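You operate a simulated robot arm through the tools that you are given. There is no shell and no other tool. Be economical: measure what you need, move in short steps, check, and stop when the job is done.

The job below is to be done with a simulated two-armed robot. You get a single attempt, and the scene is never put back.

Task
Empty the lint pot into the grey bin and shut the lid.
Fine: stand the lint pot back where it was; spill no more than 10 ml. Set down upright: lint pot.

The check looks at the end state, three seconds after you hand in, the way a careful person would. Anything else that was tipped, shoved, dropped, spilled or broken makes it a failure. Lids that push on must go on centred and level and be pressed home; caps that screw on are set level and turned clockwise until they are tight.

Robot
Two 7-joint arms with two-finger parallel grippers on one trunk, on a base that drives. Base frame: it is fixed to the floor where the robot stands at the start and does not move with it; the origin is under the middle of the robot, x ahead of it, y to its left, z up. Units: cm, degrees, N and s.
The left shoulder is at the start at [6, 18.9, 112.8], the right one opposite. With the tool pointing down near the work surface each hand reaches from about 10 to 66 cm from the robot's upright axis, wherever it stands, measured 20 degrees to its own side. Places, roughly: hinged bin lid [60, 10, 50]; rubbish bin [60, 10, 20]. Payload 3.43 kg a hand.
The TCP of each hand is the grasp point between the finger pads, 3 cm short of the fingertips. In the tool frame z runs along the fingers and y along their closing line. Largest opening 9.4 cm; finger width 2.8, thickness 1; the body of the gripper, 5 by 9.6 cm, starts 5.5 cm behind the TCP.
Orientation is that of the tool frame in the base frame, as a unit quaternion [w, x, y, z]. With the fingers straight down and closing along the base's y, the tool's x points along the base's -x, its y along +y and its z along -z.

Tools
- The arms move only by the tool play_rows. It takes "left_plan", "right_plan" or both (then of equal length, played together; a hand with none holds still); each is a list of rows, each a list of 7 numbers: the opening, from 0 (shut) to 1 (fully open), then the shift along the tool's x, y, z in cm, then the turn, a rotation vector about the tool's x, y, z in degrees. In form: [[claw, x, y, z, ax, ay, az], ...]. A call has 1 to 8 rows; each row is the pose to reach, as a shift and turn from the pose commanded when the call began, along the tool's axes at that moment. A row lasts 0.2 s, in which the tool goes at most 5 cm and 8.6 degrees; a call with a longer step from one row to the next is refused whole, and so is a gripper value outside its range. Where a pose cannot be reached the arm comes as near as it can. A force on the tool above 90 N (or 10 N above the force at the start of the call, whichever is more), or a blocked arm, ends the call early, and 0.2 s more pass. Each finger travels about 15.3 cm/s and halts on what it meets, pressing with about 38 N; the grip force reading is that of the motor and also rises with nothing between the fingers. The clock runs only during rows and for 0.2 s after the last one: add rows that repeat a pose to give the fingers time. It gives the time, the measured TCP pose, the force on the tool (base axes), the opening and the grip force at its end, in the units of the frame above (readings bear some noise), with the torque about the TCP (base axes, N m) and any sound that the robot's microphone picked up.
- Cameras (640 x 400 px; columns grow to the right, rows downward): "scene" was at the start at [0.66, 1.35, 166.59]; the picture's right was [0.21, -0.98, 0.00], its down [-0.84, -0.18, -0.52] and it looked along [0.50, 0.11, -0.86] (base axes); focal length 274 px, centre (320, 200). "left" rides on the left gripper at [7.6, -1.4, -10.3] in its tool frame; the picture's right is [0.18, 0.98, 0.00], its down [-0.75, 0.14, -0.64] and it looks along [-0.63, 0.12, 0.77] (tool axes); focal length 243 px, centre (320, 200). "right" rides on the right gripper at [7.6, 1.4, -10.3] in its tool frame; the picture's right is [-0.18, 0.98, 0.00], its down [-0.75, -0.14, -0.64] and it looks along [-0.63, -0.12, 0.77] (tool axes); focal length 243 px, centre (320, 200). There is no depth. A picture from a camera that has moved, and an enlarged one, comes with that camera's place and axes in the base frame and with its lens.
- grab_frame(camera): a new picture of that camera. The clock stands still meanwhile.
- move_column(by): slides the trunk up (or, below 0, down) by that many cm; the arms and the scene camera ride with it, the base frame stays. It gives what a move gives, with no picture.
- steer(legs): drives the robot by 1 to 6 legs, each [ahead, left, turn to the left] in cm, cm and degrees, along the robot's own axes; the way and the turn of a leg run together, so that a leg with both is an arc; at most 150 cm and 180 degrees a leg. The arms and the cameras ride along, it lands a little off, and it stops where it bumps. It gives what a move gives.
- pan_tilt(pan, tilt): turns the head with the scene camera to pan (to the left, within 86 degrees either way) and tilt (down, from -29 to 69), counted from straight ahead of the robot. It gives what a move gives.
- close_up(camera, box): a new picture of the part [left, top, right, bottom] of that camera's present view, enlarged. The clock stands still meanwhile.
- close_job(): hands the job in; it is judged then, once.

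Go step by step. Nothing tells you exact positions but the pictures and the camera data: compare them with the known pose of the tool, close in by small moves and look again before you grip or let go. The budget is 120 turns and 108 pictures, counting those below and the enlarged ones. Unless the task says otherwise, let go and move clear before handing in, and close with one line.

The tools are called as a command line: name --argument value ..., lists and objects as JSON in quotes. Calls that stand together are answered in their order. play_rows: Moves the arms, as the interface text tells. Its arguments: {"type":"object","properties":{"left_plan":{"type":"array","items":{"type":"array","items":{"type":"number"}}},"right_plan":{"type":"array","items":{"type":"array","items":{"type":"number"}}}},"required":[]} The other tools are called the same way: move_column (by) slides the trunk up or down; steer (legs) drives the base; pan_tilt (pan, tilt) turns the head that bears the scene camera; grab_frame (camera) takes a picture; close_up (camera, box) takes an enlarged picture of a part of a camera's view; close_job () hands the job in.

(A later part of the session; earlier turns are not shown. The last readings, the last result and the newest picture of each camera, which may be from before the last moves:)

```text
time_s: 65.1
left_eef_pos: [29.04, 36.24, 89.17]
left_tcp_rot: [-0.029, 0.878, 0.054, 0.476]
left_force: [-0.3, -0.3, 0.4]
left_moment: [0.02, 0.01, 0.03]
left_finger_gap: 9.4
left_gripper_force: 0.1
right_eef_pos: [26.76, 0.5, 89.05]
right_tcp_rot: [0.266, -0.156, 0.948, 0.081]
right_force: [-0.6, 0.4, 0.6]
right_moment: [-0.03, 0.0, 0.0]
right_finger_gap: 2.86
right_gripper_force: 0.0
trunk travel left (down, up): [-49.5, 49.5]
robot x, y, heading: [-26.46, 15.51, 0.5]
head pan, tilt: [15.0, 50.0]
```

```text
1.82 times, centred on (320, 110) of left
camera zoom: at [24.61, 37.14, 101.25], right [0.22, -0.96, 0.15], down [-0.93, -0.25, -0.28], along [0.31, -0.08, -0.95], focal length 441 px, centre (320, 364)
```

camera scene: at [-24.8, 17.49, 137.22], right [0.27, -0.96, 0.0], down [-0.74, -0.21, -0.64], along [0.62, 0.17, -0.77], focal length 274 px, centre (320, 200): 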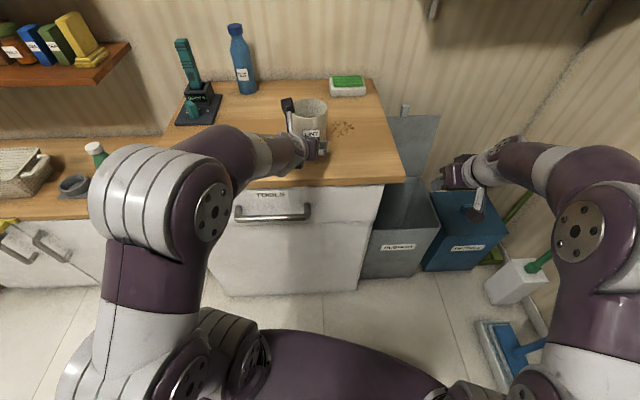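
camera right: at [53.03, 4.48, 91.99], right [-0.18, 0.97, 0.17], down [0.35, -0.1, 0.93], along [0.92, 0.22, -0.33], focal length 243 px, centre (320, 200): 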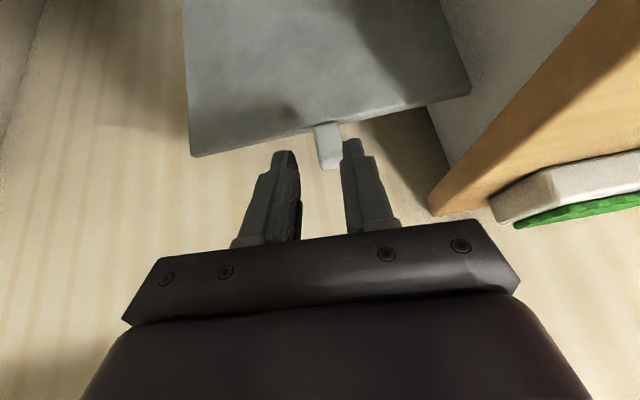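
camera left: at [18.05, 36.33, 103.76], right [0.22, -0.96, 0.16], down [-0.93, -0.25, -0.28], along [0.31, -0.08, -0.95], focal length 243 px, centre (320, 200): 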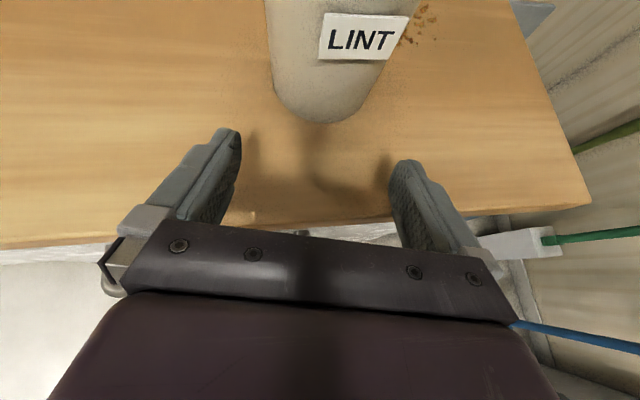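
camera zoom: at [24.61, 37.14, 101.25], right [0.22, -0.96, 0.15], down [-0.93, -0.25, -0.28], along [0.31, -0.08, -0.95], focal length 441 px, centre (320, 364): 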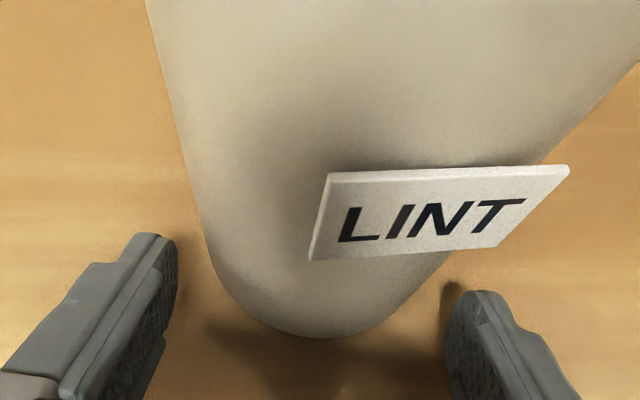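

Centred within half a millimetre by both estimates. I'll go horizontally forward 4.4 cm so the fingers straddle the pot.

play_rows --left_plan '[[1, 0.6, -0.03, 0.92, 0, 0, 0], [1, 1.2, -0.03, 1.84, 0, 0, 0], [1, 1.8, -0.03, 2.76, 0, 0, 0], [1, 2.4, -0.03, 3.7, 0, 0, 0], [1, 2.4, -0.03, 3.7, 0, 0, 0]]'

grab_frame --camera "left"

close_up --camera "scene" --box '[230, 60, 400, 190]'

```text
time_s: 66.3
left_eef_pos: [33.59, 36.94, 89.48]
left_tcp_rot: [-0.029, 0.876, 0.055, 0.477]
left_force: [0.1, 0.0, -0.2]
left_moment: [0.0, 0.02, 0.0]
left_finger_gap: 9.39
left_gripper_force: 0.2
right_eef_pos: [26.68, 0.41, 89.21]
right_tcp_rot: [0.264, -0.156, 0.948, 0.081]
right_force: [0.0, 1.0, -0.4]
right_moment: [-0.04, 0.02, 0.0]
right_finger_gap: 2.8
right_gripper_force: 0.0
trunk travel left (down, up): [-49.5, 49.5]
robot x, y, heading: [-26.46, 15.54, 0.5]
head pan, tilt: [15.0, 50.0]
```

```text
44 pictures are left
camera left: at [29.04, 37.81, 101.54], right [0.22, -0.96, 0.16], down [-0.92, -0.26, -0.29], along [0.32, -0.08, -0.95], focal length 243 px, centre (320, 200)
```

left: 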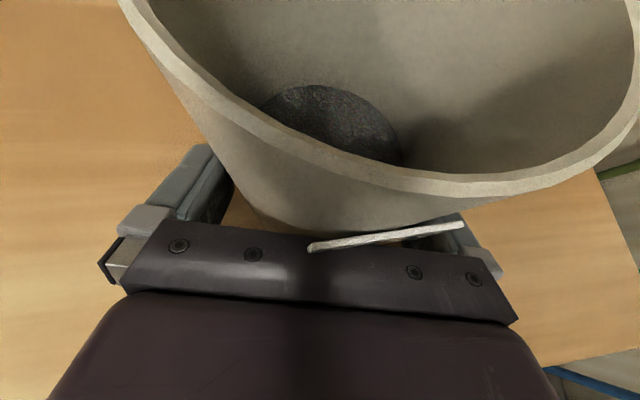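

```text
3.08 times, centred on (315, 125) of scene
camera zoom: at [-24.98, 17.46, 137.22], right [0.27, -0.96, 0.0], down [-0.74, -0.21, -0.64], along [0.62, 0.17, -0.77], focal length 842 px, centre (335, 431)
```

zoom: 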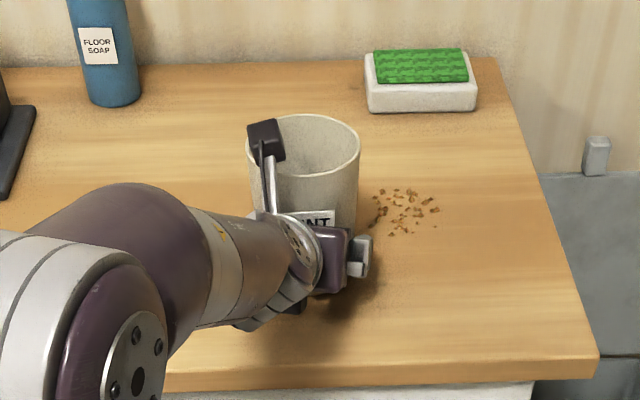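

The fingers straddle the pot with no contact force. The original grasp pose is noted as TCP (33.59, 36.94, 89.48). Closing now.

play_rows --left_plan '[[0.9, 0, 0, 0, 0, 0, 0], [0.8, 0, 0, 0, 0, 0, 0], [0.75, 0, 0, 0, 0, 0, 0], [0.75, 0, 0, 0, 0, 0, 0]]'

grab_frame --camera "left"

```text
time_s: 67.3
left_eef_pos: [33.7, 36.95, 89.47]
left_tcp_rot: [-0.029, 0.877, 0.054, 0.477]
left_force: [0.1, 0.7, 0.6]
left_moment: [-0.1, -0.06, 0.06]
left_finger_gap: 8.81
left_gripper_force: 38.6
right_eef_pos: [26.72, 0.4, 89.18]
right_tcp_rot: [0.265, -0.156, 0.948, 0.081]
right_force: [0.0, 0.6, -0.1]
right_moment: [-0.01, 0.0, 0.02]
right_finger_gap: 2.86
right_gripper_force: 0.1
trunk travel left (down, up): [-49.5, 49.5]
robot x, y, heading: [-26.1, 15.48, 0.6]
head pan, tilt: [15.0, 50.0]
```

```text
42 pictures are left
camera left: at [29.04, 37.82, 101.54], right [0.22, -0.96, 0.16], down [-0.92, -0.26, -0.29], along [0.32, -0.08, -0.95], focal length 243 px, centre (320, 200)
```

left: 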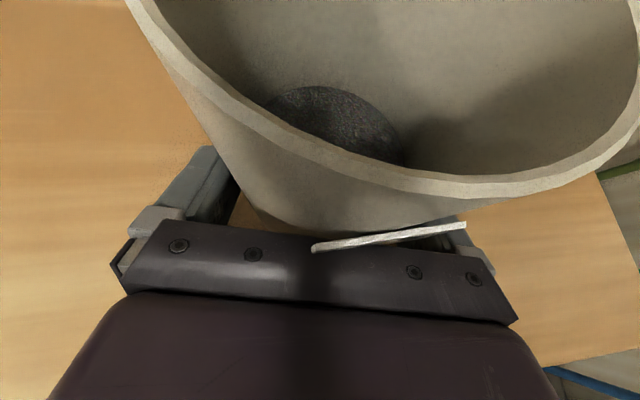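

The pot is gripped (gap 8.81, 38 N). I'll lift it straight up with the trunk and tuck the right arm back.

move_column --by 10

steer --legs '[[-22, 0, 0]]'

play_rows --right_plan '[[0.3, 3.3, -1, -2, 0, 0, 0], [0.3, 6.6, -2, -4, 0, 0, 0], [0.3, 9.9, -3, -6, 0, 0, 0], [0.3, 13.2, -4, -8, 0, 0, 0], [0.3, 16.5, -5, -10, 0, 0, 0], [0.3, 19.5, -5.3, -11.8, 0, 0, 0]]'

grab_frame --camera "scene"

```text
time_s: 68.7
left_eef_pos: [33.72, 37.0, 99.4]
left_tcp_rot: [-0.028, 0.877, 0.053, 0.477]
left_force: [0.2, 0.2, -2.2]
left_moment: [-0.02, 0.06, 0.01]
left_finger_gap: 8.81
left_gripper_force: 38.1
right_eef_pos: [26.83, 0.35, 99.1]
right_tcp_rot: [0.264, -0.156, 0.948, 0.081]
right_force: [-0.1, 0.5, -0.1]
right_moment: [-0.03, 0.02, 0.03]
right_finger_gap: 2.83
right_gripper_force: 0.1
trunk travel left (down, up): [-59.5, 39.5]
robot x, y, heading: [-26.59, 15.65, 0.3]
head pan, tilt: [15.0, 50.0]
```

```text
time_s: 70.3
left_eef_pos: [11.77, 36.55, 99.5]
left_tcp_rot: [-0.027, 0.876, 0.052, 0.478]
left_force: [0.3, 0.2, -1.8]
left_moment: [0.01, 0.03, 0.0]
left_finger_gap: 8.81
left_gripper_force: 38.3
right_eef_pos: [4.85, 0.18, 99.27]
right_tcp_rot: [0.264, -0.155, 0.948, 0.081]
right_force: [0.3, 0.4, -0.7]
right_moment: [0.03, 0.02, -0.02]
right_finger_gap: 2.82
right_gripper_force: 0.0
trunk travel left (down, up): [-59.5, 39.5]
robot x, y, heading: [-48.22, 15.0, 0.5]
head pan, tilt: [15.0, 50.0]
```

```text
time_s: 71.7
left_eef_pos: [11.76, 36.58, 99.55]
left_tcp_rot: [-0.029, 0.876, 0.054, 0.478]
left_force: [0.0, -0.8, -3.0]
left_moment: [-0.01, 0.03, -0.01]
left_finger_gap: 8.8
left_gripper_force: 37.8
right_eef_pos: [-15.13, -12.77, 98.72]
right_tcp_rot: [0.265, -0.155, 0.948, 0.081]
right_force: [-0.3, 0.1, -0.3]
right_moment: [-0.01, -0.01, 0.01]
right_finger_gap: 2.81
right_gripper_force: 0.0
trunk travel left (down, up): [-59.5, 39.5]
robot x, y, heading: [-48.19, 15.41, 0.6]
head pan, tilt: [15.0, 50.0]
```

```text
41 pictures are left
camera scene: at [-46.84, 17.26, 147.22], right [0.27, -0.96, 0.0], down [-0.74, -0.21, -0.64], along [0.62, 0.17, -0.77], focal length 274 px, centre (320, 200)
```

scene: 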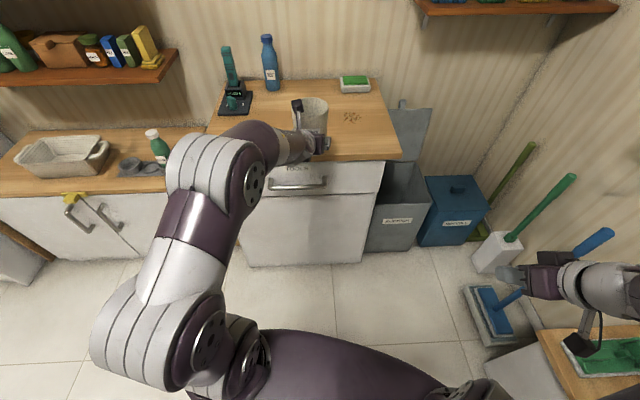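

The pot is held and clear of the counter. Before turning right toward the bin, I'll look at the right side for free space.

pan_tilt --pan -35 --tilt 50

grab_frame --camera "scene"

```text
time_s: 72.9
left_eef_pos: [11.89, 36.72, 99.42]
left_tcp_rot: [-0.028, 0.877, 0.052, 0.477]
left_force: [-0.4, -0.1, -3.3]
left_moment: [0.0, 0.03, -0.02]
left_finger_gap: 8.82
left_gripper_force: 38.1
right_eef_pos: [-15.1, -12.69, 98.7]
right_tcp_rot: [0.265, -0.155, 0.948, 0.08]
right_force: [-0.7, -0.9, 0.1]
right_moment: [0.01, -0.01, 0.01]
right_finger_gap: 2.85
right_gripper_force: 0.1
trunk travel left (down, up): [-59.5, 39.5]
robot x, y, heading: [-48.05, 15.58, 0.5]
head pan, tilt: [-35.0, 50.0]
```

```text
40 pictures are left
camera scene: at [-47.82, 10.82, 147.22], right [-0.56, -0.83, 0.0], down [-0.63, 0.43, -0.64], along [0.53, -0.36, -0.77], focal length 274 px, centre (320, 200)
```

scene: 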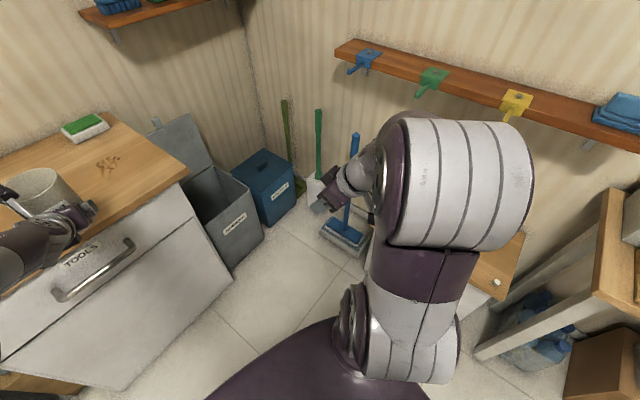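

There's enough space: the brooms lean well to the right against the wall. I'll turn right 20° in place, then drive towards the bin with the pot held high.

steer --legs '[[0, 0, -20], [34, -5, 0]]'

pan_tilt --pan 12 --tilt 55

grab_frame --camera "scene"

```text
time_s: 76.2
left_eef_pos: [45.09, -1.25, 99.46]
left_tcp_rot: [0.056, 0.873, -0.102, 0.474]
left_force: [0.4, -0.1, -3.2]
left_moment: [-0.03, 0.03, 0.0]
left_finger_gap: 8.82
left_gripper_force: 38.0
right_eef_pos: [2.5, -38.32, 98.71]
right_tcp_rot: [0.275, 0.014, 0.961, 0.033]
right_force: [0.2, -0.2, -0.4]
right_moment: [0.01, 0.08, 0.02]
right_finger_gap: 2.82
right_gripper_force: 0.1
trunk travel left (down, up): [-59.5, 39.5]
robot x, y, heading: [-19.06, -0.61, -19.8]
head pan, tilt: [-35.0, 50.0]
```

```text
time_s: 77.3
left_eef_pos: [44.89, -1.23, 99.53]
left_tcp_rot: [0.056, 0.872, -0.102, 0.476]
left_force: [0.7, 0.0, -2.0]
left_moment: [-0.02, 0.02, 0.01]
left_finger_gap: 8.79
left_gripper_force: 38.0
right_eef_pos: [2.47, -38.36, 98.65]
right_tcp_rot: [0.275, 0.014, 0.961, 0.033]
right_force: [-0.3, -0.2, -0.5]
right_moment: [-0.02, -0.02, 0.01]
right_finger_gap: 2.81
right_gripper_force: 0.1
trunk travel left (down, up): [-59.5, 39.5]
robot x, y, heading: [-18.76, -0.34, -19.6]
head pan, tilt: [12.0, 55.0]
```

```text
39 pictures are left
camera scene: at [-17.34, 0.46, 146.57], right [-0.14, -0.99, 0.0], down [-0.81, 0.11, -0.57], along [0.57, -0.08, -0.82], focal length 274 px, centre (320, 200)
```

scene: 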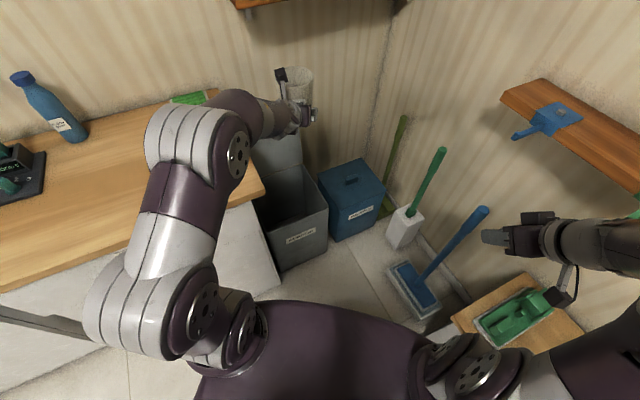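

The pot is high in front of the bin. I'll drive the last 10 cm so it is over the bin's right part, then level the hand.

steer --legs '[[10, -0.5, 0]]'

play_rows --left_plan '[[0.75, 0, 0, 0, 0, 5, 0], [0.75, 0, 0, 0, 0, 10, 0], [0.75, 0, 0, 0, 0, 15, 0], [0.75, 0, 0, 0, 0, 20, 0], [0.75, 0, 0, 0, 0, 24, 0], [0.75, 0, 0, 0, 0, 24, 0]]'

grab_frame --camera "scene"

```text
time_s: 78.5
left_eef_pos: [54.43, -5.17, 99.49]
left_tcp_rot: [0.056, 0.872, -0.102, 0.475]
left_force: [-0.1, 0.5, -3.3]
left_moment: [-0.01, -0.02, -0.02]
left_finger_gap: 8.8
left_gripper_force: 38.2
right_eef_pos: [11.99, -42.26, 98.57]
right_tcp_rot: [0.274, 0.014, 0.961, 0.034]
right_force: [0.5, 0.1, -0.4]
right_moment: [0.01, 0.0, -0.01]
right_finger_gap: 2.81
right_gripper_force: 0.1
trunk travel left (down, up): [-59.5, 39.5]
robot x, y, heading: [-9.48, -4.42, -19.6]
head pan, tilt: [12.0, 55.0]
```

```text
time_s: 79.9
left_eef_pos: [54.27, -5.88, 99.53]
left_tcp_rot: [0.073, 0.755, -0.085, 0.646]
left_force: [0.2, 0.2, -2.4]
left_moment: [0.0, 0.03, -0.01]
left_finger_gap: 8.77
left_gripper_force: 38.0
left hand out of reach, approached as far as the arm can: row 5, 6
right_eef_pos: [11.97, -42.14, 98.59]
right_tcp_rot: [0.275, 0.013, 0.961, 0.033]
right_force: [-0.2, -0.2, 1.1]
right_moment: [0.0, 0.0, -0.01]
right_finger_gap: 2.83
right_gripper_force: 0.0
trunk travel left (down, up): [-59.5, 39.5]
robot x, y, heading: [-8.99, -4.45, -19.6]
head pan, tilt: [12.0, 55.0]
```

```text
38 pictures are left
camera scene: at [-7.88, -3.46, 146.57], right [-0.13, -0.99, 0.0], down [-0.81, 0.11, -0.57], along [0.57, -0.08, -0.82], focal length 274 px, centre (320, 200)
```

scene: 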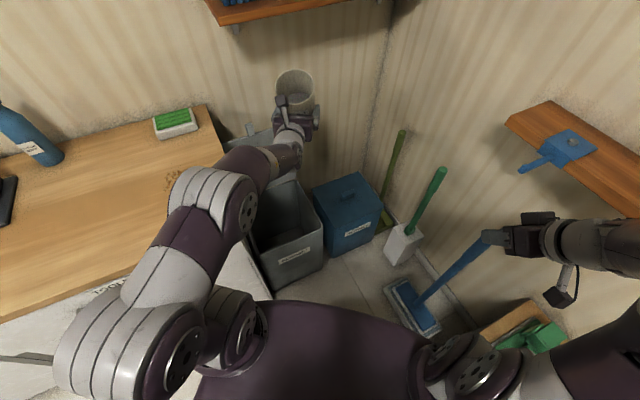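

The hand is level now and the pot is upright-ish over the bin area. I'll begin rolling the pot left gradually, checking position drift before lint can leave it.

play_rows --left_plan '[[0.75, 0, 0, 0, 0, 0, -5], [0.75, 0, 0, 0, 0, 0, -10], [0.75, 0, 0, 0, 0, 0, -15], [0.75, 0, 0, 0, 0, 0, -20], [0.75, 0, 0, 0, 0, 0, -25], [0.75, 0, 0, 0, 0, 0, -30]]'

grab_frame --camera "scene"

```text
time_s: 81.3
left_eef_pos: [54.22, -5.82, 99.58]
left_tcp_rot: [0.238, 0.752, 0.113, 0.605]
left_force: [-0.4, -0.1, -2.6]
left_moment: [-0.01, 0.04, 0.02]
left_finger_gap: 8.8
left_gripper_force: 38.3
right_eef_pos: [11.96, -42.18, 98.65]
right_tcp_rot: [0.275, 0.014, 0.961, 0.033]
right_force: [0.0, 0.3, 0.5]
right_moment: [-0.02, 0.02, -0.06]
right_finger_gap: 2.81
right_gripper_force: 0.0
trunk travel left (down, up): [-59.5, 39.5]
robot x, y, heading: [-9.45, -4.48, -19.6]
head pan, tilt: [12.0, 55.0]
```

```text
37 pictures are left
camera scene: at [-7.87, -3.46, 146.57], right [-0.13, -0.99, 0.0], down [-0.81, 0.11, -0.57], along [0.57, -0.08, -0.82], focal length 274 px, centre (320, 200)
```

scene: 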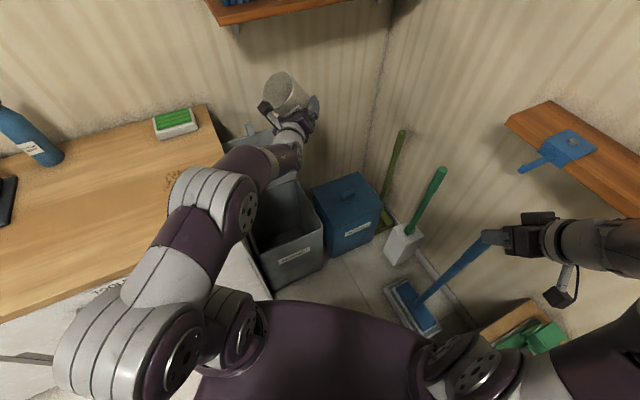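

The roll is clean with no drift. I'll lower by 12 cm to shorten the lint's fall, since the forearm still clears the counter corner.

play_rows --right_plan '[[0.3, 2.2, 0, -1.3, 0, 0, 0], [0.3, 4.4, 0, -2.6, 0, 0, 0], [0.3, 6.5, 0, -4, 0, 0, 0]]'

move_column --by -12

grab_frame --camera "scene"

```text
time_s: 82.1
left_eef_pos: [54.26, -5.87, 99.61]
left_tcp_rot: [0.238, 0.751, 0.113, 0.605]
left_force: [-0.8, -0.1, -2.8]
left_moment: [-0.02, 0.0, -0.01]
left_finger_gap: 8.81
left_gripper_force: 38.5
right_eef_pos: [4.25, -41.95, 98.61]
right_tcp_rot: [0.276, 0.014, 0.96, 0.032]
right_force: [-0.7, 0.7, 0.2]
right_moment: [0.0, -0.02, -0.02]
right_finger_gap: 2.81
right_gripper_force: 0.2
trunk travel left (down, up): [-59.5, 39.5]
robot x, y, heading: [-9.78, -4.55, -19.5]
head pan, tilt: [12.0, 55.0]
```

```text
time_s: 83.6
left_eef_pos: [54.25, -5.86, 87.68]
left_tcp_rot: [0.238, 0.752, 0.113, 0.605]
left_force: [-0.7, -0.5, -2.9]
left_moment: [0.01, 0.04, 0.0]
left_finger_gap: 8.84
left_gripper_force: 38.3
right_eef_pos: [4.33, -42.09, 86.63]
right_tcp_rot: [0.275, 0.014, 0.961, 0.033]
right_force: [0.1, -0.3, 0.8]
right_moment: [-0.02, 0.02, 0.01]
right_finger_gap: 2.84
right_gripper_force: 0.1
trunk travel left (down, up): [-47.5, 51.5]
robot x, y, heading: [-9.46, -4.36, -19.7]
head pan, tilt: [12.0, 55.0]
```

```text
36 pictures are left
camera scene: at [-7.89, -3.46, 134.58], right [-0.13, -0.99, 0.0], down [-0.81, 0.11, -0.57], along [0.57, -0.08, -0.82], focal length 274 px, centre (320, 200)
```

scene: 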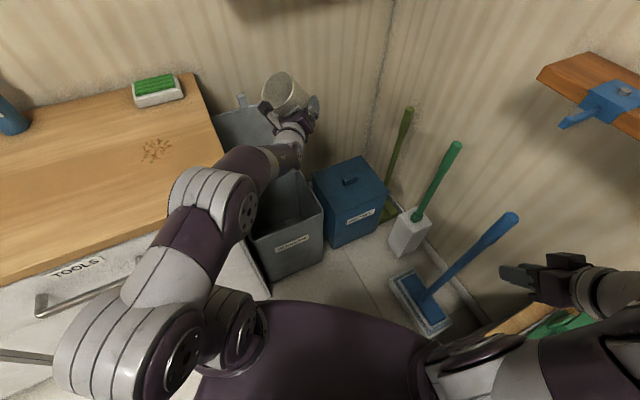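

Position over the bin checks out: lint should land near the middle. Continuing the roll slowly.

play_rows --left_plan '[[0.75, 0, 0, 0, 0, 0, -6], [0.75, 0, 0, 0, 0, 0, -12], [0.75, 0, 0, 0, 0, 0, -18], [0.75, 0, 0, 0, 0, 0, -24], [0.75, 0, 0, 0, 0, 0, -29], [0.75, 0, 0, 0, 0, 0, -34], [0.75, 0, 0, 0, 0, 0, -38], [0.75, 0, 0, 0, 0, 0, -42]]'

grab_frame --camera "scene"

```text
time_s: 85.4
left_eef_pos: [54.24, -5.91, 87.51]
left_tcp_rot: [0.439, 0.662, 0.374, 0.479]
left_force: [0.3, 0.0, -2.4]
left_moment: [-0.01, 0.03, -0.01]
left_finger_gap: 8.82
left_gripper_force: 38.4
right_eef_pos: [4.34, -41.86, 86.56]
right_tcp_rot: [0.275, 0.013, 0.961, 0.033]
right_force: [-0.2, 0.2, -0.6]
right_moment: [0.01, 0.0, 0.0]
right_finger_gap: 2.83
right_gripper_force: 0.0
trunk travel left (down, up): [-47.5, 51.5]
robot x, y, heading: [-9.28, -4.37, -19.8]
head pan, tilt: [12.0, 55.0]
```

```text
35 pictures are left
camera scene: at [-7.87, -3.47, 134.57], right [-0.13, -0.99, 0.0], down [-0.81, 0.11, -0.57], along [0.57, -0.08, -0.82], focal length 274 px, centre (320, 200)
```

scene: 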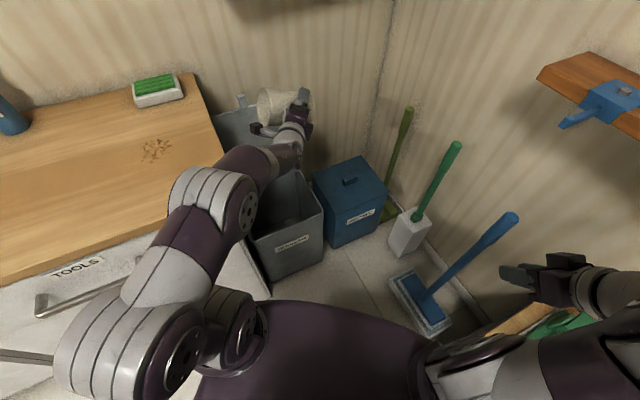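

play_rows --left_plan '[[0.75, 0, 0, 0, 0, 0, -4], [0.75, 0, 0, 0, 0, 0, -8], [0.75, 0, 0, 0, 0, 0, -12], [0.75, 0, 0, 0, 0, 0, -16], [0.75, 0, 0, 0, 0, 0, -20], [0.75, 0, 0, 0, 0, 0, -24], [0.75, 0, 0, 0, 0, 0, -28], [0.75, 0, 0, 0, 0, 0, -32]]'

close_up --camera "scene" --box '[200, 60, 360, 280]'

```text
time_s: 87.2
left_eef_pos: [54.23, -5.76, 87.65]
left_tcp_rot: [0.554, 0.533, 0.542, 0.339]
left_force: [0.0, 0.2, -2.4]
left_moment: [-0.06, 0.04, 0.0]
left_finger_gap: 8.8
left_gripper_force: 38.1
right_eef_pos: [4.31, -42.01, 86.68]
right_tcp_rot: [0.275, 0.014, 0.961, 0.033]
right_force: [-0.2, -1.1, -0.4]
right_moment: [-0.03, 0.02, -0.03]
right_finger_gap: 2.77
right_gripper_force: 0.0
trunk travel left (down, up): [-47.5, 51.5]
robot x, y, heading: [-9.39, -4.67, -19.3]
head pan, tilt: [12.0, 55.0]
```

```text
1.82 times, centred on (280, 170) of scene
camera zoom: at [-7.88, -3.46, 134.57], right [-0.13, -0.99, 0.0], down [-0.81, 0.11, -0.57], along [0.57, -0.08, -0.82], focal length 498 px, centre (393, 254)
```

zoom: 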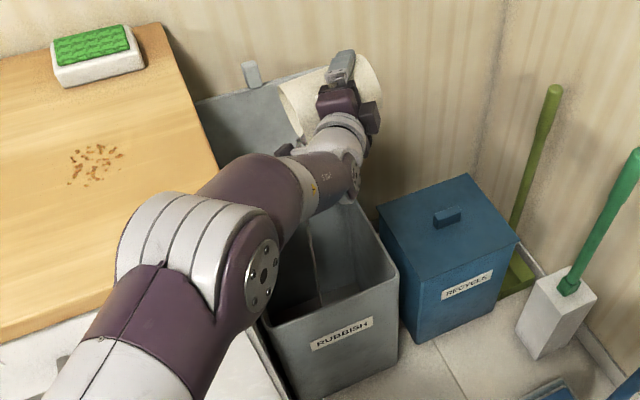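

play_rows --left_plan '[[0.75, 0, 0, 0, 0, 0, -5], [0.75, 0, 0, 0, 0, 0, -10], [0.75, 0, 0, 0, 0, 0, -15], [0.75, 0, 0, 0, 0, 0, -20], [0.75, 0, 0, 0, 0, 0, -25], [0.75, 0, 0, 0, 0, 0, -30], [0.75, 0, 0, 0, 0, 0, -35], [0.75, 0, 0, 0, 0, 0, -40]]'

close_up --camera "scene" --box '[200, 60, 360, 280]'

grab_frame --camera "left"

```text
time_s: 89.0
left_eef_pos: [54.35, -5.91, 87.51]
left_tcp_rot: [0.637, 0.315, 0.691, 0.128]
left_force: [0.4, 0.0, -2.0]
left_moment: [0.0, -0.01, 0.0]
left_finger_gap: 8.78
left_gripper_force: 38.1
right_eef_pos: [4.3, -41.99, 86.73]
right_tcp_rot: [0.274, 0.014, 0.961, 0.033]
right_force: [0.3, 1.8, 0.2]
right_moment: [-0.01, -0.01, 0.01]
right_finger_gap: 2.79
right_gripper_force: 0.0
trunk travel left (down, up): [-47.5, 51.5]
robot x, y, heading: [-9.65, -4.48, -19.7]
head pan, tilt: [12.0, 55.0]
```

```text
1.82 times, centred on (280, 170) of scene
camera zoom: at [-7.9, -3.46, 134.57], right [-0.13, -0.99, 0.0], down [-0.81, 0.11, -0.57], along [0.57, -0.08, -0.82], focal length 498 px, centre (393, 254)
```

zoom: 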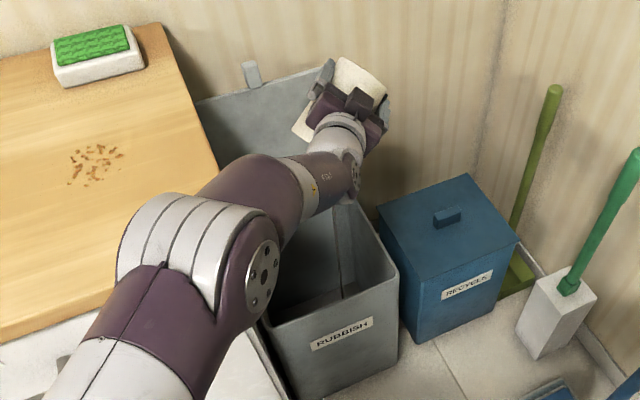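

```text
32 pictures are left
camera left: at [44.09, -0.16, 82.33], right [0.27, 0.87, 0.42], down [-0.59, -0.2, 0.78], along [0.76, -0.46, 0.45], focal length 243 px, centre (320, 200)
```

left: 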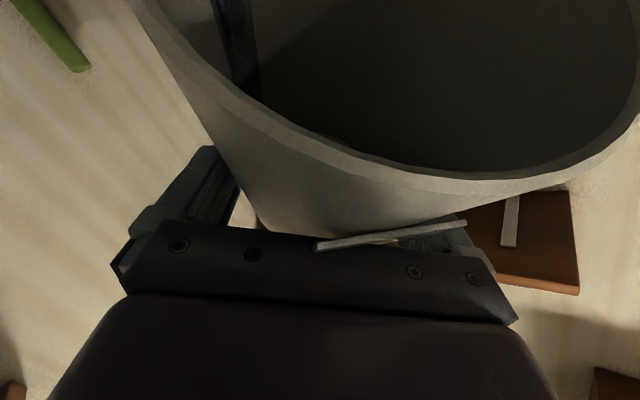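

close_up --camera "left" --box '[150, 0, 640, 200]'

play_rows --left_plan '[[0.75, 0, 0, 0, 0, 0, -5], [0.75, 0, 0, 0, 0, 0, -10], [0.75, 0, 0, 0, 0, 0, -15], [0.75, 0, 0, 0, 0, 0, -15], [0.75, 0, 0, 0, 0, 0, -15], [0.75, 0, 0, 0, 0, 0, -15]]'

close_up --camera "scene" --box '[230, 120, 340, 270]'

```text
1.31 times, centred on (395, 100) of left
camera zoom: at [44.09, -0.16, 82.33], right [0.27, 0.87, 0.42], down [-0.59, -0.2, 0.78], along [0.76, -0.46, 0.45], focal length 317 px, centre (222, 331)
```

zoom: 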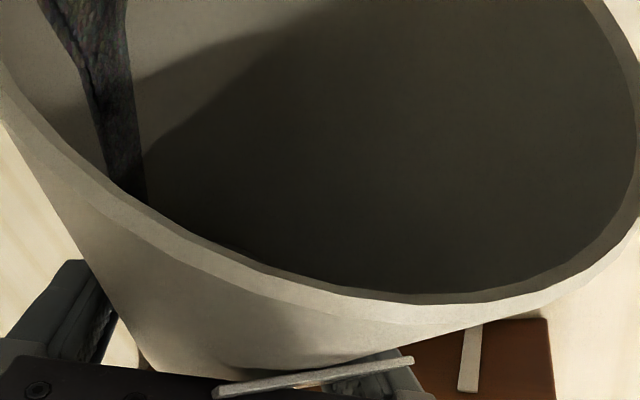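

```text
time_s: 90.4
left_eef_pos: [54.23, -5.86, 87.6]
left_tcp_rot: [0.648, 0.223, 0.727, 0.046]
left_force: [0.1, -0.3, -1.2]
left_moment: [-0.01, 0.01, 0.0]
left_finger_gap: 8.78
left_gripper_force: 38.1
right_eef_pos: [4.38, -41.97, 86.6]
right_tcp_rot: [0.275, 0.014, 0.961, 0.033]
right_force: [-0.3, -0.1, 0.9]
right_moment: [-0.01, -0.01, 0.0]
right_finger_gap: 2.83
right_gripper_force: 0.1
trunk travel left (down, up): [-47.5, 51.5]
robot x, y, heading: [-9.46, -4.5, -19.6]
head pan, tilt: [12.0, 55.0]
```

```text
2.67 times, centred on (285, 195) of scene
camera zoom: at [-7.9, -3.46, 134.57], right [-0.13, -0.99, 0.0], down [-0.81, 0.11, -0.57], along [0.57, -0.08, -0.82], focal length 730 px, centre (413, 213)
```

zoom: 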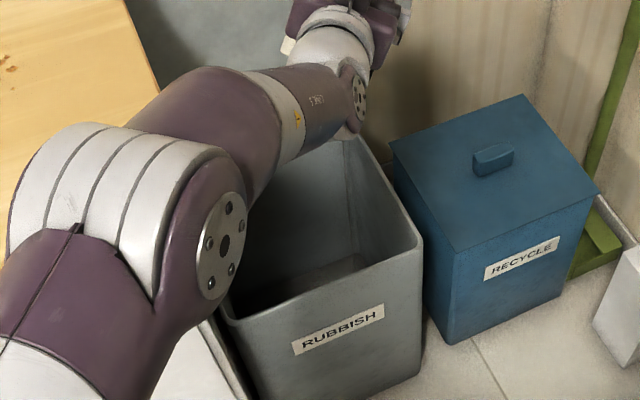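

A stream of lint was flowing out of the pot. Checking whether it is empty now.

close_up --camera "left" --box '[150, 0, 640, 200]'

```text
1.31 times, centred on (395, 100) of left
camera zoom: at [43.53, -1.98, 81.66], right [0.25, 0.95, 0.18], down [-0.54, -0.02, 0.84], along [0.81, -0.3, 0.51], focal length 317 px, centre (222, 331)
```

zoom: 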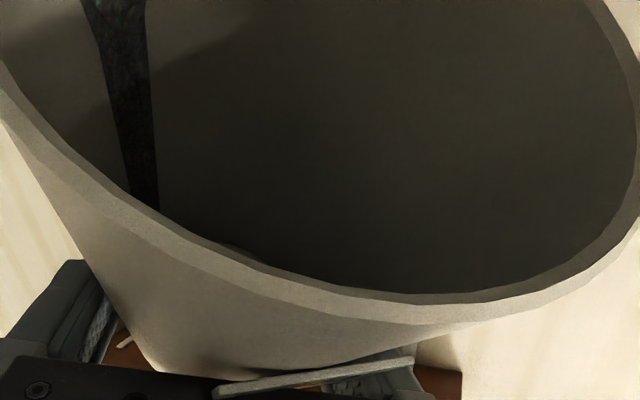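

Lint is still draining along the wall. I'll hold and wait.

play_rows --left_plan '[[0.75, 0, 0, 0, 0, 0, -4], [0.75, 0, 0, 0, 0, 0, -8], [0.75, 0, 0, 0, 0, 0, -8], [0.75, 0, 0, 0, 0, 0, -8], [0.75, 0, 0, 0, 0, 0, -8], [0.75, 0, 0, 0, 0, 0, -8], [0.75, 0, 0, 0, 0, 0, -8], [0.75, 0, 0, 0, 0, 0, -8]]'

close_up --camera "left" --box '[150, 0, 640, 200]'

```text
time_s: 92.2
left_eef_pos: [54.28, -5.83, 87.55]
left_tcp_rot: [0.65, 0.171, 0.74, 0.001]
left_force: [-0.4, 0.2, -1.1]
left_moment: [0.01, -0.03, -0.04]
left_finger_gap: 8.77
left_gripper_force: 37.8
right_eef_pos: [4.3, -41.97, 86.69]
right_tcp_rot: [0.274, 0.014, 0.961, 0.033]
right_force: [0.5, -0.2, -0.4]
right_moment: [-0.03, 0.0, 0.02]
right_finger_gap: 2.81
right_gripper_force: 0.1
trunk travel left (down, up): [-47.5, 51.5]
robot x, y, heading: [-9.3, -4.23, -19.8]
head pan, tilt: [12.0, 55.0]
```

```text
1.31 times, centred on (395, 100) of left
camera zoom: at [43.25, -3.01, 81.53], right [0.23, 0.97, 0.04], down [-0.51, 0.08, 0.86], along [0.83, -0.22, 0.51], focal length 317 px, centre (222, 331)
```

zoom: 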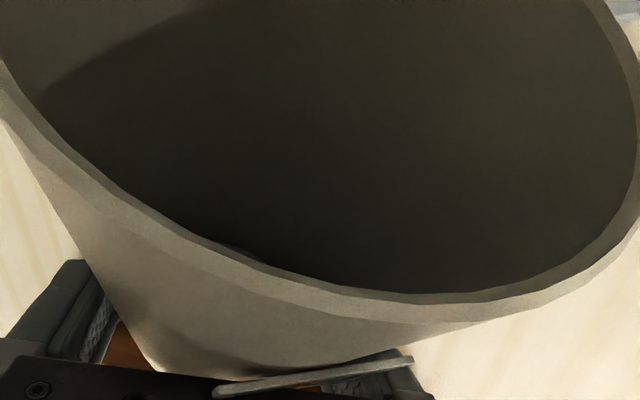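

The stream has stopped and the pot looks empty. Rolling it back upright.

play_rows --left_plan '[[0.75, 0, 0, 0, 0, 0, 8], [0.75, 0, 0, 0, 0, 0, 16], [0.75, 0, 0, 0, 0, 0, 24], [0.75, 0, 0, 0, 0, 0, 32], [0.75, 0, 0, 0, 0, 0, 40], [0.75, 0, 0, 0, 0, 0, 48], [0.75, 0, 0, 0, 0, 0, 56], [0.75, 0, 0, 0, 0, 0, 64]]'

play_rows --left_plan '[[0.75, 0, 0, 0, 0, 0, 8], [0.75, 0, 0, 0, 0, 0, 16], [0.75, 0, 0, 0, 0, 0, 24], [0.75, 0, 0, 0, 0, 0, 32], [0.75, 0, 0, 0, 0, 0, 40], [0.75, 0, 0, 0, 0, 0, 48], [0.75, 0, 0, 0, 0, 0, 56], [0.75, 0, 0, 0, 0, 0, 64]]'

play_rows --left_plan '[[0.75, 0, 0, 0, 0, 0, 8], [0.75, 0, 0, 0, 0, 0, 16], [0.75, 0, 0, 0, 0, 0, 24], [0.75, 0, 0, 0, 0, 0, 32], [0.75, 0, 0, 0, 0, 0, 39], [0.75, 0, 0, 0, 0, 0, 39]]'

grab_frame --camera "left"

grab_frame --camera "scene"

```text
time_s: 94.0
left_eef_pos: [54.25, -6.0, 87.65]
left_tcp_rot: [0.551, 0.538, 0.536, 0.346]
left_force: [0.5, -0.2, -1.3]
left_moment: [-0.02, 0.04, 0.01]
left_finger_gap: 8.79
left_gripper_force: 38.0
right_eef_pos: [4.36, -41.9, 86.55]
right_tcp_rot: [0.275, 0.015, 0.961, 0.032]
right_force: [-0.2, -0.4, 0.3]
right_moment: [0.0, 0.02, 0.01]
right_finger_gap: 2.81
right_gripper_force: 0.0
trunk travel left (down, up): [-47.5, 51.5]
robot x, y, heading: [-9.31, -4.47, -19.6]
head pan, tilt: [12.0, 55.0]
```

```text
time_s: 95.8
left_eef_pos: [54.19, -5.89, 87.57]
left_tcp_rot: [0.284, 0.741, 0.17, 0.585]
left_force: [0.0, -0.4, -0.4]
left_moment: [-0.02, 0.03, 0.01]
left_finger_gap: 8.76
left_gripper_force: 38.4
right_eef_pos: [4.4, -42.02, 86.63]
right_tcp_rot: [0.275, 0.014, 0.961, 0.033]
right_force: [-1.2, -0.2, -0.2]
right_moment: [0.0, 0.0, 0.0]
right_finger_gap: 2.83
right_gripper_force: 0.0
trunk travel left (down, up): [-47.5, 51.5]
robot x, y, heading: [-9.69, -4.43, -19.9]
head pan, tilt: [12.0, 55.0]
```

```text
time_s: 97.2
left_eef_pos: [54.24, -5.88, 87.7]
left_tcp_rot: [0.074, 0.755, -0.088, 0.645]
left_force: [-0.3, 0.6, -1.1]
left_moment: [0.03, 0.0, -0.01]
left_finger_gap: 8.74
left_gripper_force: 38.1
right_eef_pos: [4.31, -41.94, 86.6]
right_tcp_rot: [0.274, 0.014, 0.961, 0.033]
right_force: [-0.1, 0.1, -0.5]
right_moment: [0.0, 0.0, 0.03]
right_finger_gap: 2.81
right_gripper_force: 0.1
trunk travel left (down, up): [-47.5, 51.5]
robot x, y, heading: [-9.3, -4.48, -19.8]
head pan, tilt: [12.0, 55.0]
```

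```text
27 pictures are left
camera left: at [45.9, -2.57, 96.75], right [-0.19, -0.96, 0.18], down [-0.76, 0.03, -0.65], along [0.62, -0.26, -0.74], focal length 243 px, centre (320, 200)
```

left: 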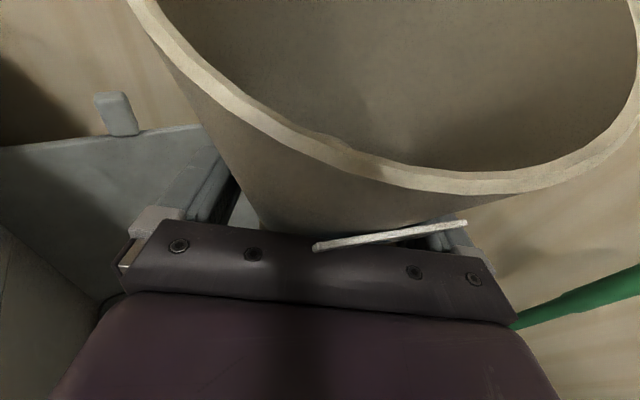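

```text
26 pictures are left
camera scene: at [-7.9, -3.46, 134.57], right [-0.13, -0.99, 0.0], down [-0.81, 0.11, -0.57], along [0.57, -0.08, -0.82], focal length 274 px, centre (320, 200)
```

scene: 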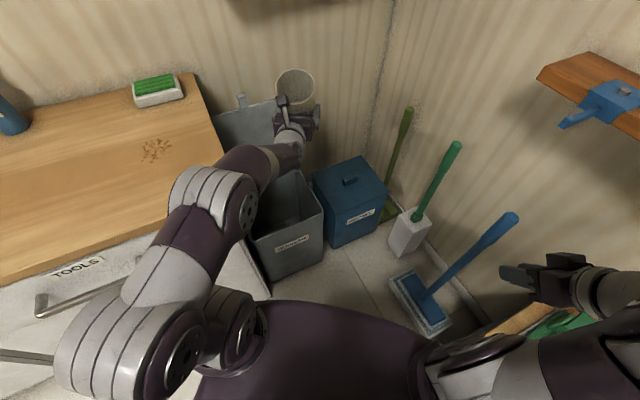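

The pot is empty, upright and unmoved in the grip. Now retrace: raise, restore the hand pitch, and drive back the way I came.

move_column --by 12

play_rows --left_plan '[[0.75, 0, 0, 0, 0, -5, 0], [0.75, 0, 0, 0, 0, -10, 0], [0.75, 0, 0, 0, 0, -15, 0], [0.75, 0, 0, 0, 0, -20, 0], [0.75, 0, 0, 0, 0, -24, 0], [0.75, 0, 0, 0, 0, -24, 0]]'

steer --legs '[[-44, 5.5, 0], [0, 0, 20]]'

```text
time_s: 98.7
left_eef_pos: [54.27, -5.91, 99.5]
left_tcp_rot: [0.073, 0.755, -0.086, 0.646]
left_force: [0.0, -0.4, -1.2]
left_moment: [-0.04, 0.0, 0.0]
left_finger_gap: 8.76
left_gripper_force: 38.0
right_eef_pos: [4.31, -42.03, 98.61]
right_tcp_rot: [0.275, 0.013, 0.961, 0.033]
right_force: [0.9, 1.0, -0.1]
right_moment: [0.01, 0.01, -0.02]
right_finger_gap: 2.85
right_gripper_force: 0.0
trunk travel left (down, up): [-59.5, 39.5]
robot x, y, heading: [-9.61, -4.1, -19.6]
head pan, tilt: [12.0, 55.0]
```

```text
time_s: 100.1
left_eef_pos: [54.25, -6.08, 99.62]
left_tcp_rot: [0.054, 0.873, -0.099, 0.475]
left_force: [0.1, 0.1, -0.6]
left_moment: [0.0, 0.01, -0.04]
left_finger_gap: 8.74
left_gripper_force: 37.7
right_eef_pos: [4.32, -41.85, 98.63]
right_tcp_rot: [0.274, 0.013, 0.961, 0.033]
right_force: [0.3, 0.4, 0.3]
right_moment: [0.0, 0.0, -0.02]
right_finger_gap: 2.82
right_gripper_force: 0.0
trunk travel left (down, up): [-59.5, 39.5]
robot x, y, heading: [-9.17, -4.27, -19.4]
head pan, tilt: [12.0, 55.0]
```

```text
time_s: 103.9
left_eef_pos: [9.94, 36.92, 99.62]
left_tcp_rot: [-0.034, 0.876, 0.062, 0.476]
left_force: [-0.2, 0.0, -1.5]
left_moment: [0.02, 0.02, 0.01]
left_finger_gap: 8.79
left_gripper_force: 38.0
right_eef_pos: [-23.74, -14.64, 98.62]
right_tcp_rot: [0.264, -0.162, 0.947, 0.083]
right_force: [0.9, 0.3, -0.3]
right_moment: [-0.01, 0.01, 0.0]
right_finger_gap: 2.81
right_gripper_force: 0.0
trunk travel left (down, up): [-59.5, 39.5]
robot x, y, heading: [-50.1, 15.48, 1.5]
head pan, tilt: [12.0, 55.0]
```

steer --legs '[[23.2, 0.6, -1]]'

grab_frame --camera "left"

```text
time_s: 105.6
left_eef_pos: [32.8, 37.03, 99.6]
left_tcp_rot: [-0.03, 0.877, 0.055, 0.476]
left_force: [0.9, 0.0, -1.3]
left_moment: [0.01, 0.0, 0.01]
left_finger_gap: 8.78
left_gripper_force: 38.1
right_eef_pos: [-1.63, -14.05, 98.61]
right_tcp_rot: [0.265, -0.155, 0.948, 0.081]
right_force: [-0.3, -0.5, -0.3]
right_moment: [-0.04, -0.04, 0.04]
right_finger_gap: 2.81
right_gripper_force: 0.1
trunk travel left (down, up): [-59.5, 39.5]
robot x, y, heading: [-28.0, 16.6, 0.6]
head pan, tilt: [12.0, 55.0]
```

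```text
25 pictures are left
camera left: at [28.13, 37.95, 111.56], right [0.22, -0.96, 0.15], down [-0.92, -0.26, -0.28], along [0.31, -0.08, -0.95], focal length 243 px, centre (320, 200)
```

left: 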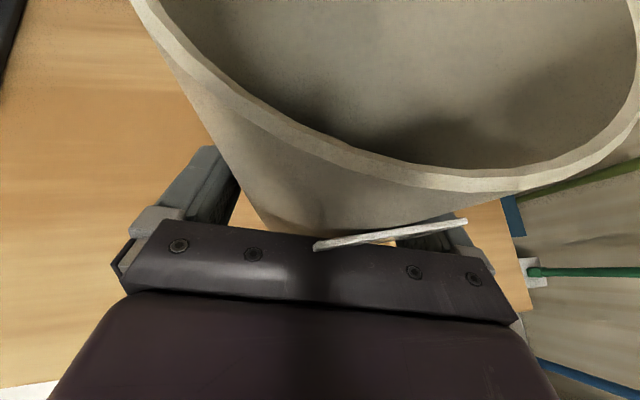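

The pot needs a 0.9 cm forward nudge, then I'll lower with the trunk to just above contact.

play_rows --left_plan '[[0.75, 0.25, 0.08, 0.35, 0, 0, 0], [0.75, 0.46, 0.17, 0.72, 0, 0, 0], [0.75, 0.46, 0.17, 0.72, 0, 0, 0]]'

move_column --by -9.4

pan_tilt --pan 15 --tilt 45

close_up --camera "scene" --box '[230, 60, 400, 200]'

```text
time_s: 106.4
left_eef_pos: [33.51, 36.95, 99.52]
left_tcp_rot: [-0.03, 0.877, 0.055, 0.477]
left_force: [-0.6, 1.1, -2.0]
left_moment: [0.02, 0.02, -0.03]
left_finger_gap: 8.75
left_gripper_force: 38.5
right_eef_pos: [-1.71, -14.0, 98.7]
right_tcp_rot: [0.265, -0.155, 0.948, 0.08]
right_force: [-0.2, -0.9, 0.2]
right_moment: [0.02, -0.01, -0.03]
right_finger_gap: 2.81
right_gripper_force: 0.1
trunk travel left (down, up): [-59.5, 39.5]
robot x, y, heading: [-27.61, 16.68, 0.3]
head pan, tilt: [12.0, 55.0]
```

```text
time_s: 107.7
left_eef_pos: [33.56, 36.93, 90.09]
left_tcp_rot: [-0.031, 0.876, 0.056, 0.477]
left_force: [-0.3, -0.4, -1.1]
left_moment: [0.02, 0.0, 0.0]
left_finger_gap: 8.76
left_gripper_force: 37.9
right_eef_pos: [-1.61, -13.97, 89.28]
right_tcp_rot: [0.264, -0.155, 0.948, 0.081]
right_force: [0.5, 0.1, 0.1]
right_moment: [0.01, 0.01, 0.03]
right_finger_gap: 2.8
right_gripper_force: 0.0
trunk travel left (down, up): [-50.1, 48.9]
robot x, y, heading: [-27.3, 16.22, 0.7]
head pan, tilt: [12.0, 55.0]
```

```text
time_s: 108.4
left_eef_pos: [33.44, 36.91, 90.18]
left_tcp_rot: [-0.03, 0.877, 0.056, 0.477]
left_force: [0.5, 0.3, -1.2]
left_moment: [0.0, -0.01, -0.02]
left_finger_gap: 8.77
left_gripper_force: 37.9
right_eef_pos: [-1.72, -14.03, 89.25]
right_tcp_rot: [0.265, -0.155, 0.948, 0.081]
right_force: [-0.1, 0.5, -0.3]
right_moment: [0.0, 0.04, 0.06]
right_finger_gap: 2.8
right_gripper_force: 0.1
trunk travel left (down, up): [-50.1, 48.9]
robot x, y, heading: [-27.55, 16.54, 0.7]
head pan, tilt: [15.0, 45.0]
```

```text
2.86 times, centred on (315, 130) of scene
camera zoom: at [-25.77, 18.54, 138.51], right [0.27, -0.96, 0.0], down [-0.68, -0.19, -0.71], along [0.68, 0.19, -0.71], focal length 782 px, centre (334, 400)
```

zoom: 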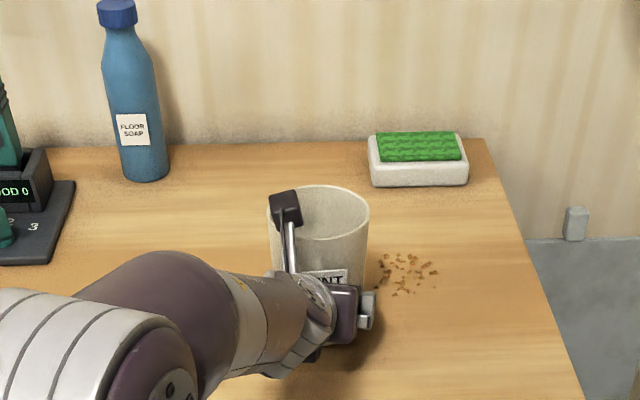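

Lowering the last few millimetres with the trunk until the counter takes the weight.

move_column --by -0.5

move_column --by -0.2

```text
time_s: 109.0
left_eef_pos: [33.47, 37.0, 89.66]
left_tcp_rot: [-0.03, 0.877, 0.056, 0.476]
left_force: [0.1, 0.9, -1.1]
left_moment: [-0.02, 0.0, 0.01]
left_finger_gap: 8.79
left_gripper_force: 37.5
right_eef_pos: [-1.75, -14.0, 88.67]
right_tcp_rot: [0.265, -0.155, 0.948, 0.081]
right_force: [0.2, 0.5, -0.3]
right_moment: [-0.02, -0.01, 0.0]
right_finger_gap: 2.82
right_gripper_force: 0.0
trunk travel left (down, up): [-49.6, 49.4]
robot x, y, heading: [-27.81, 16.7, 0.5]
head pan, tilt: [15.0, 45.0]
```

```text
time_s: 109.5
left_eef_pos: [33.53, 36.97, 89.56]
left_tcp_rot: [-0.03, 0.876, 0.055, 0.478]
left_force: [0.7, -0.4, 1.1]
left_moment: [-0.1, -0.11, 0.0]
left_finger_gap: 8.78
left_gripper_force: 38.2
right_eef_pos: [-1.68, -13.96, 88.33]
right_tcp_rot: [0.265, -0.156, 0.948, 0.081]
right_force: [-0.1, -0.8, 0.0]
right_moment: [-0.02, 0.02, 0.01]
right_finger_gap: 2.82
right_gripper_force: 0.0
trunk travel left (down, up): [-49.4, 49.6]
robot x, y, heading: [-27.73, 16.31, 0.5]
head pan, tilt: [15.0, 45.0]
```

The counter now carries the pot at the original height and place. Releasing and backing straight out horizontally.

play_rows --left_plan '[[0.97, 0, 0, 0, 0, 0, 0], [1, 0, 0, 0, 0, 0, 0], [1, 0, 0, 0, 0, 0, 0]]'

play_rows --left_plan '[[1, -0.6, 0, -0.92, 0, 0, 0], [1, -1.2, 0, -1.84, 0, 0, 0], [1, -1.8, 0, -2.76, 0, 0, 0], [1, -2.7, 0, -4.15, 0, 0, 0], [1, -3.8, 0, -5.84, 0, 0, 0], [1, -4.9, 0, -7.5, 0, 0, 0]]'

grab_frame --camera "scene"

```text
time_s: 110.3
left_eef_pos: [33.52, 36.88, 89.41]
left_tcp_rot: [-0.029, 0.876, 0.055, 0.478]
left_force: [0.5, -0.3, -0.3]
left_moment: [-0.03, 0.05, -0.02]
left_finger_gap: 9.38
left_gripper_force: 0.0
right_eef_pos: [-1.85, -13.98, 88.5]
right_tcp_rot: [0.265, -0.155, 0.948, 0.08]
right_force: [0.5, -0.6, 0.3]
right_moment: [0.03, 0.0, 0.01]
right_finger_gap: 2.83
right_gripper_force: 0.1
trunk travel left (down, up): [-49.4, 49.6]
robot x, y, heading: [-27.76, 16.53, 0.7]
head pan, tilt: [15.0, 45.0]
```

```text
time_s: 111.7
left_eef_pos: [24.59, 36.0, 89.43]
left_tcp_rot: [-0.03, 0.877, 0.055, 0.477]
left_force: [-0.6, 0.0, -0.4]
left_moment: [0.01, 0.0, 0.03]
left_finger_gap: 9.41
left_gripper_force: 0.0
right_eef_pos: [-1.8, -13.96, 88.43]
right_tcp_rot: [0.266, -0.156, 0.948, 0.081]
right_force: [0.3, 0.3, -0.1]
right_moment: [-0.01, 0.01, -0.01]
right_finger_gap: 2.82
right_gripper_force: 0.0
trunk travel left (down, up): [-49.4, 49.6]
robot x, y, heading: [-27.61, 16.56, 0.7]
head pan, tilt: [15.0, 45.0]
```

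```text
23 pictures are left
camera scene: at [-25.83, 18.53, 137.81], right [0.27, -0.96, 0.0], down [-0.68, -0.19, -0.71], along [0.68, 0.19, -0.71], focal length 274 px, centre (320, 200)
```

scene: 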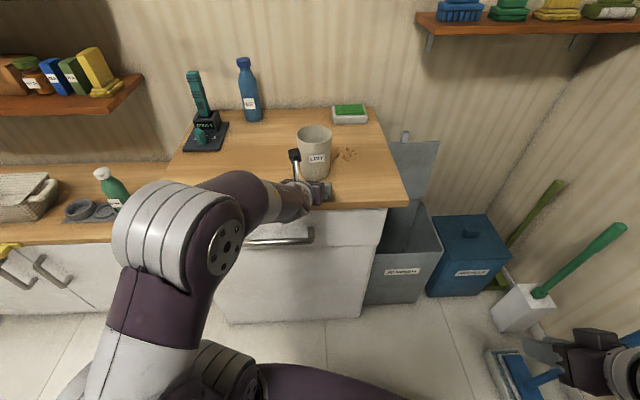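

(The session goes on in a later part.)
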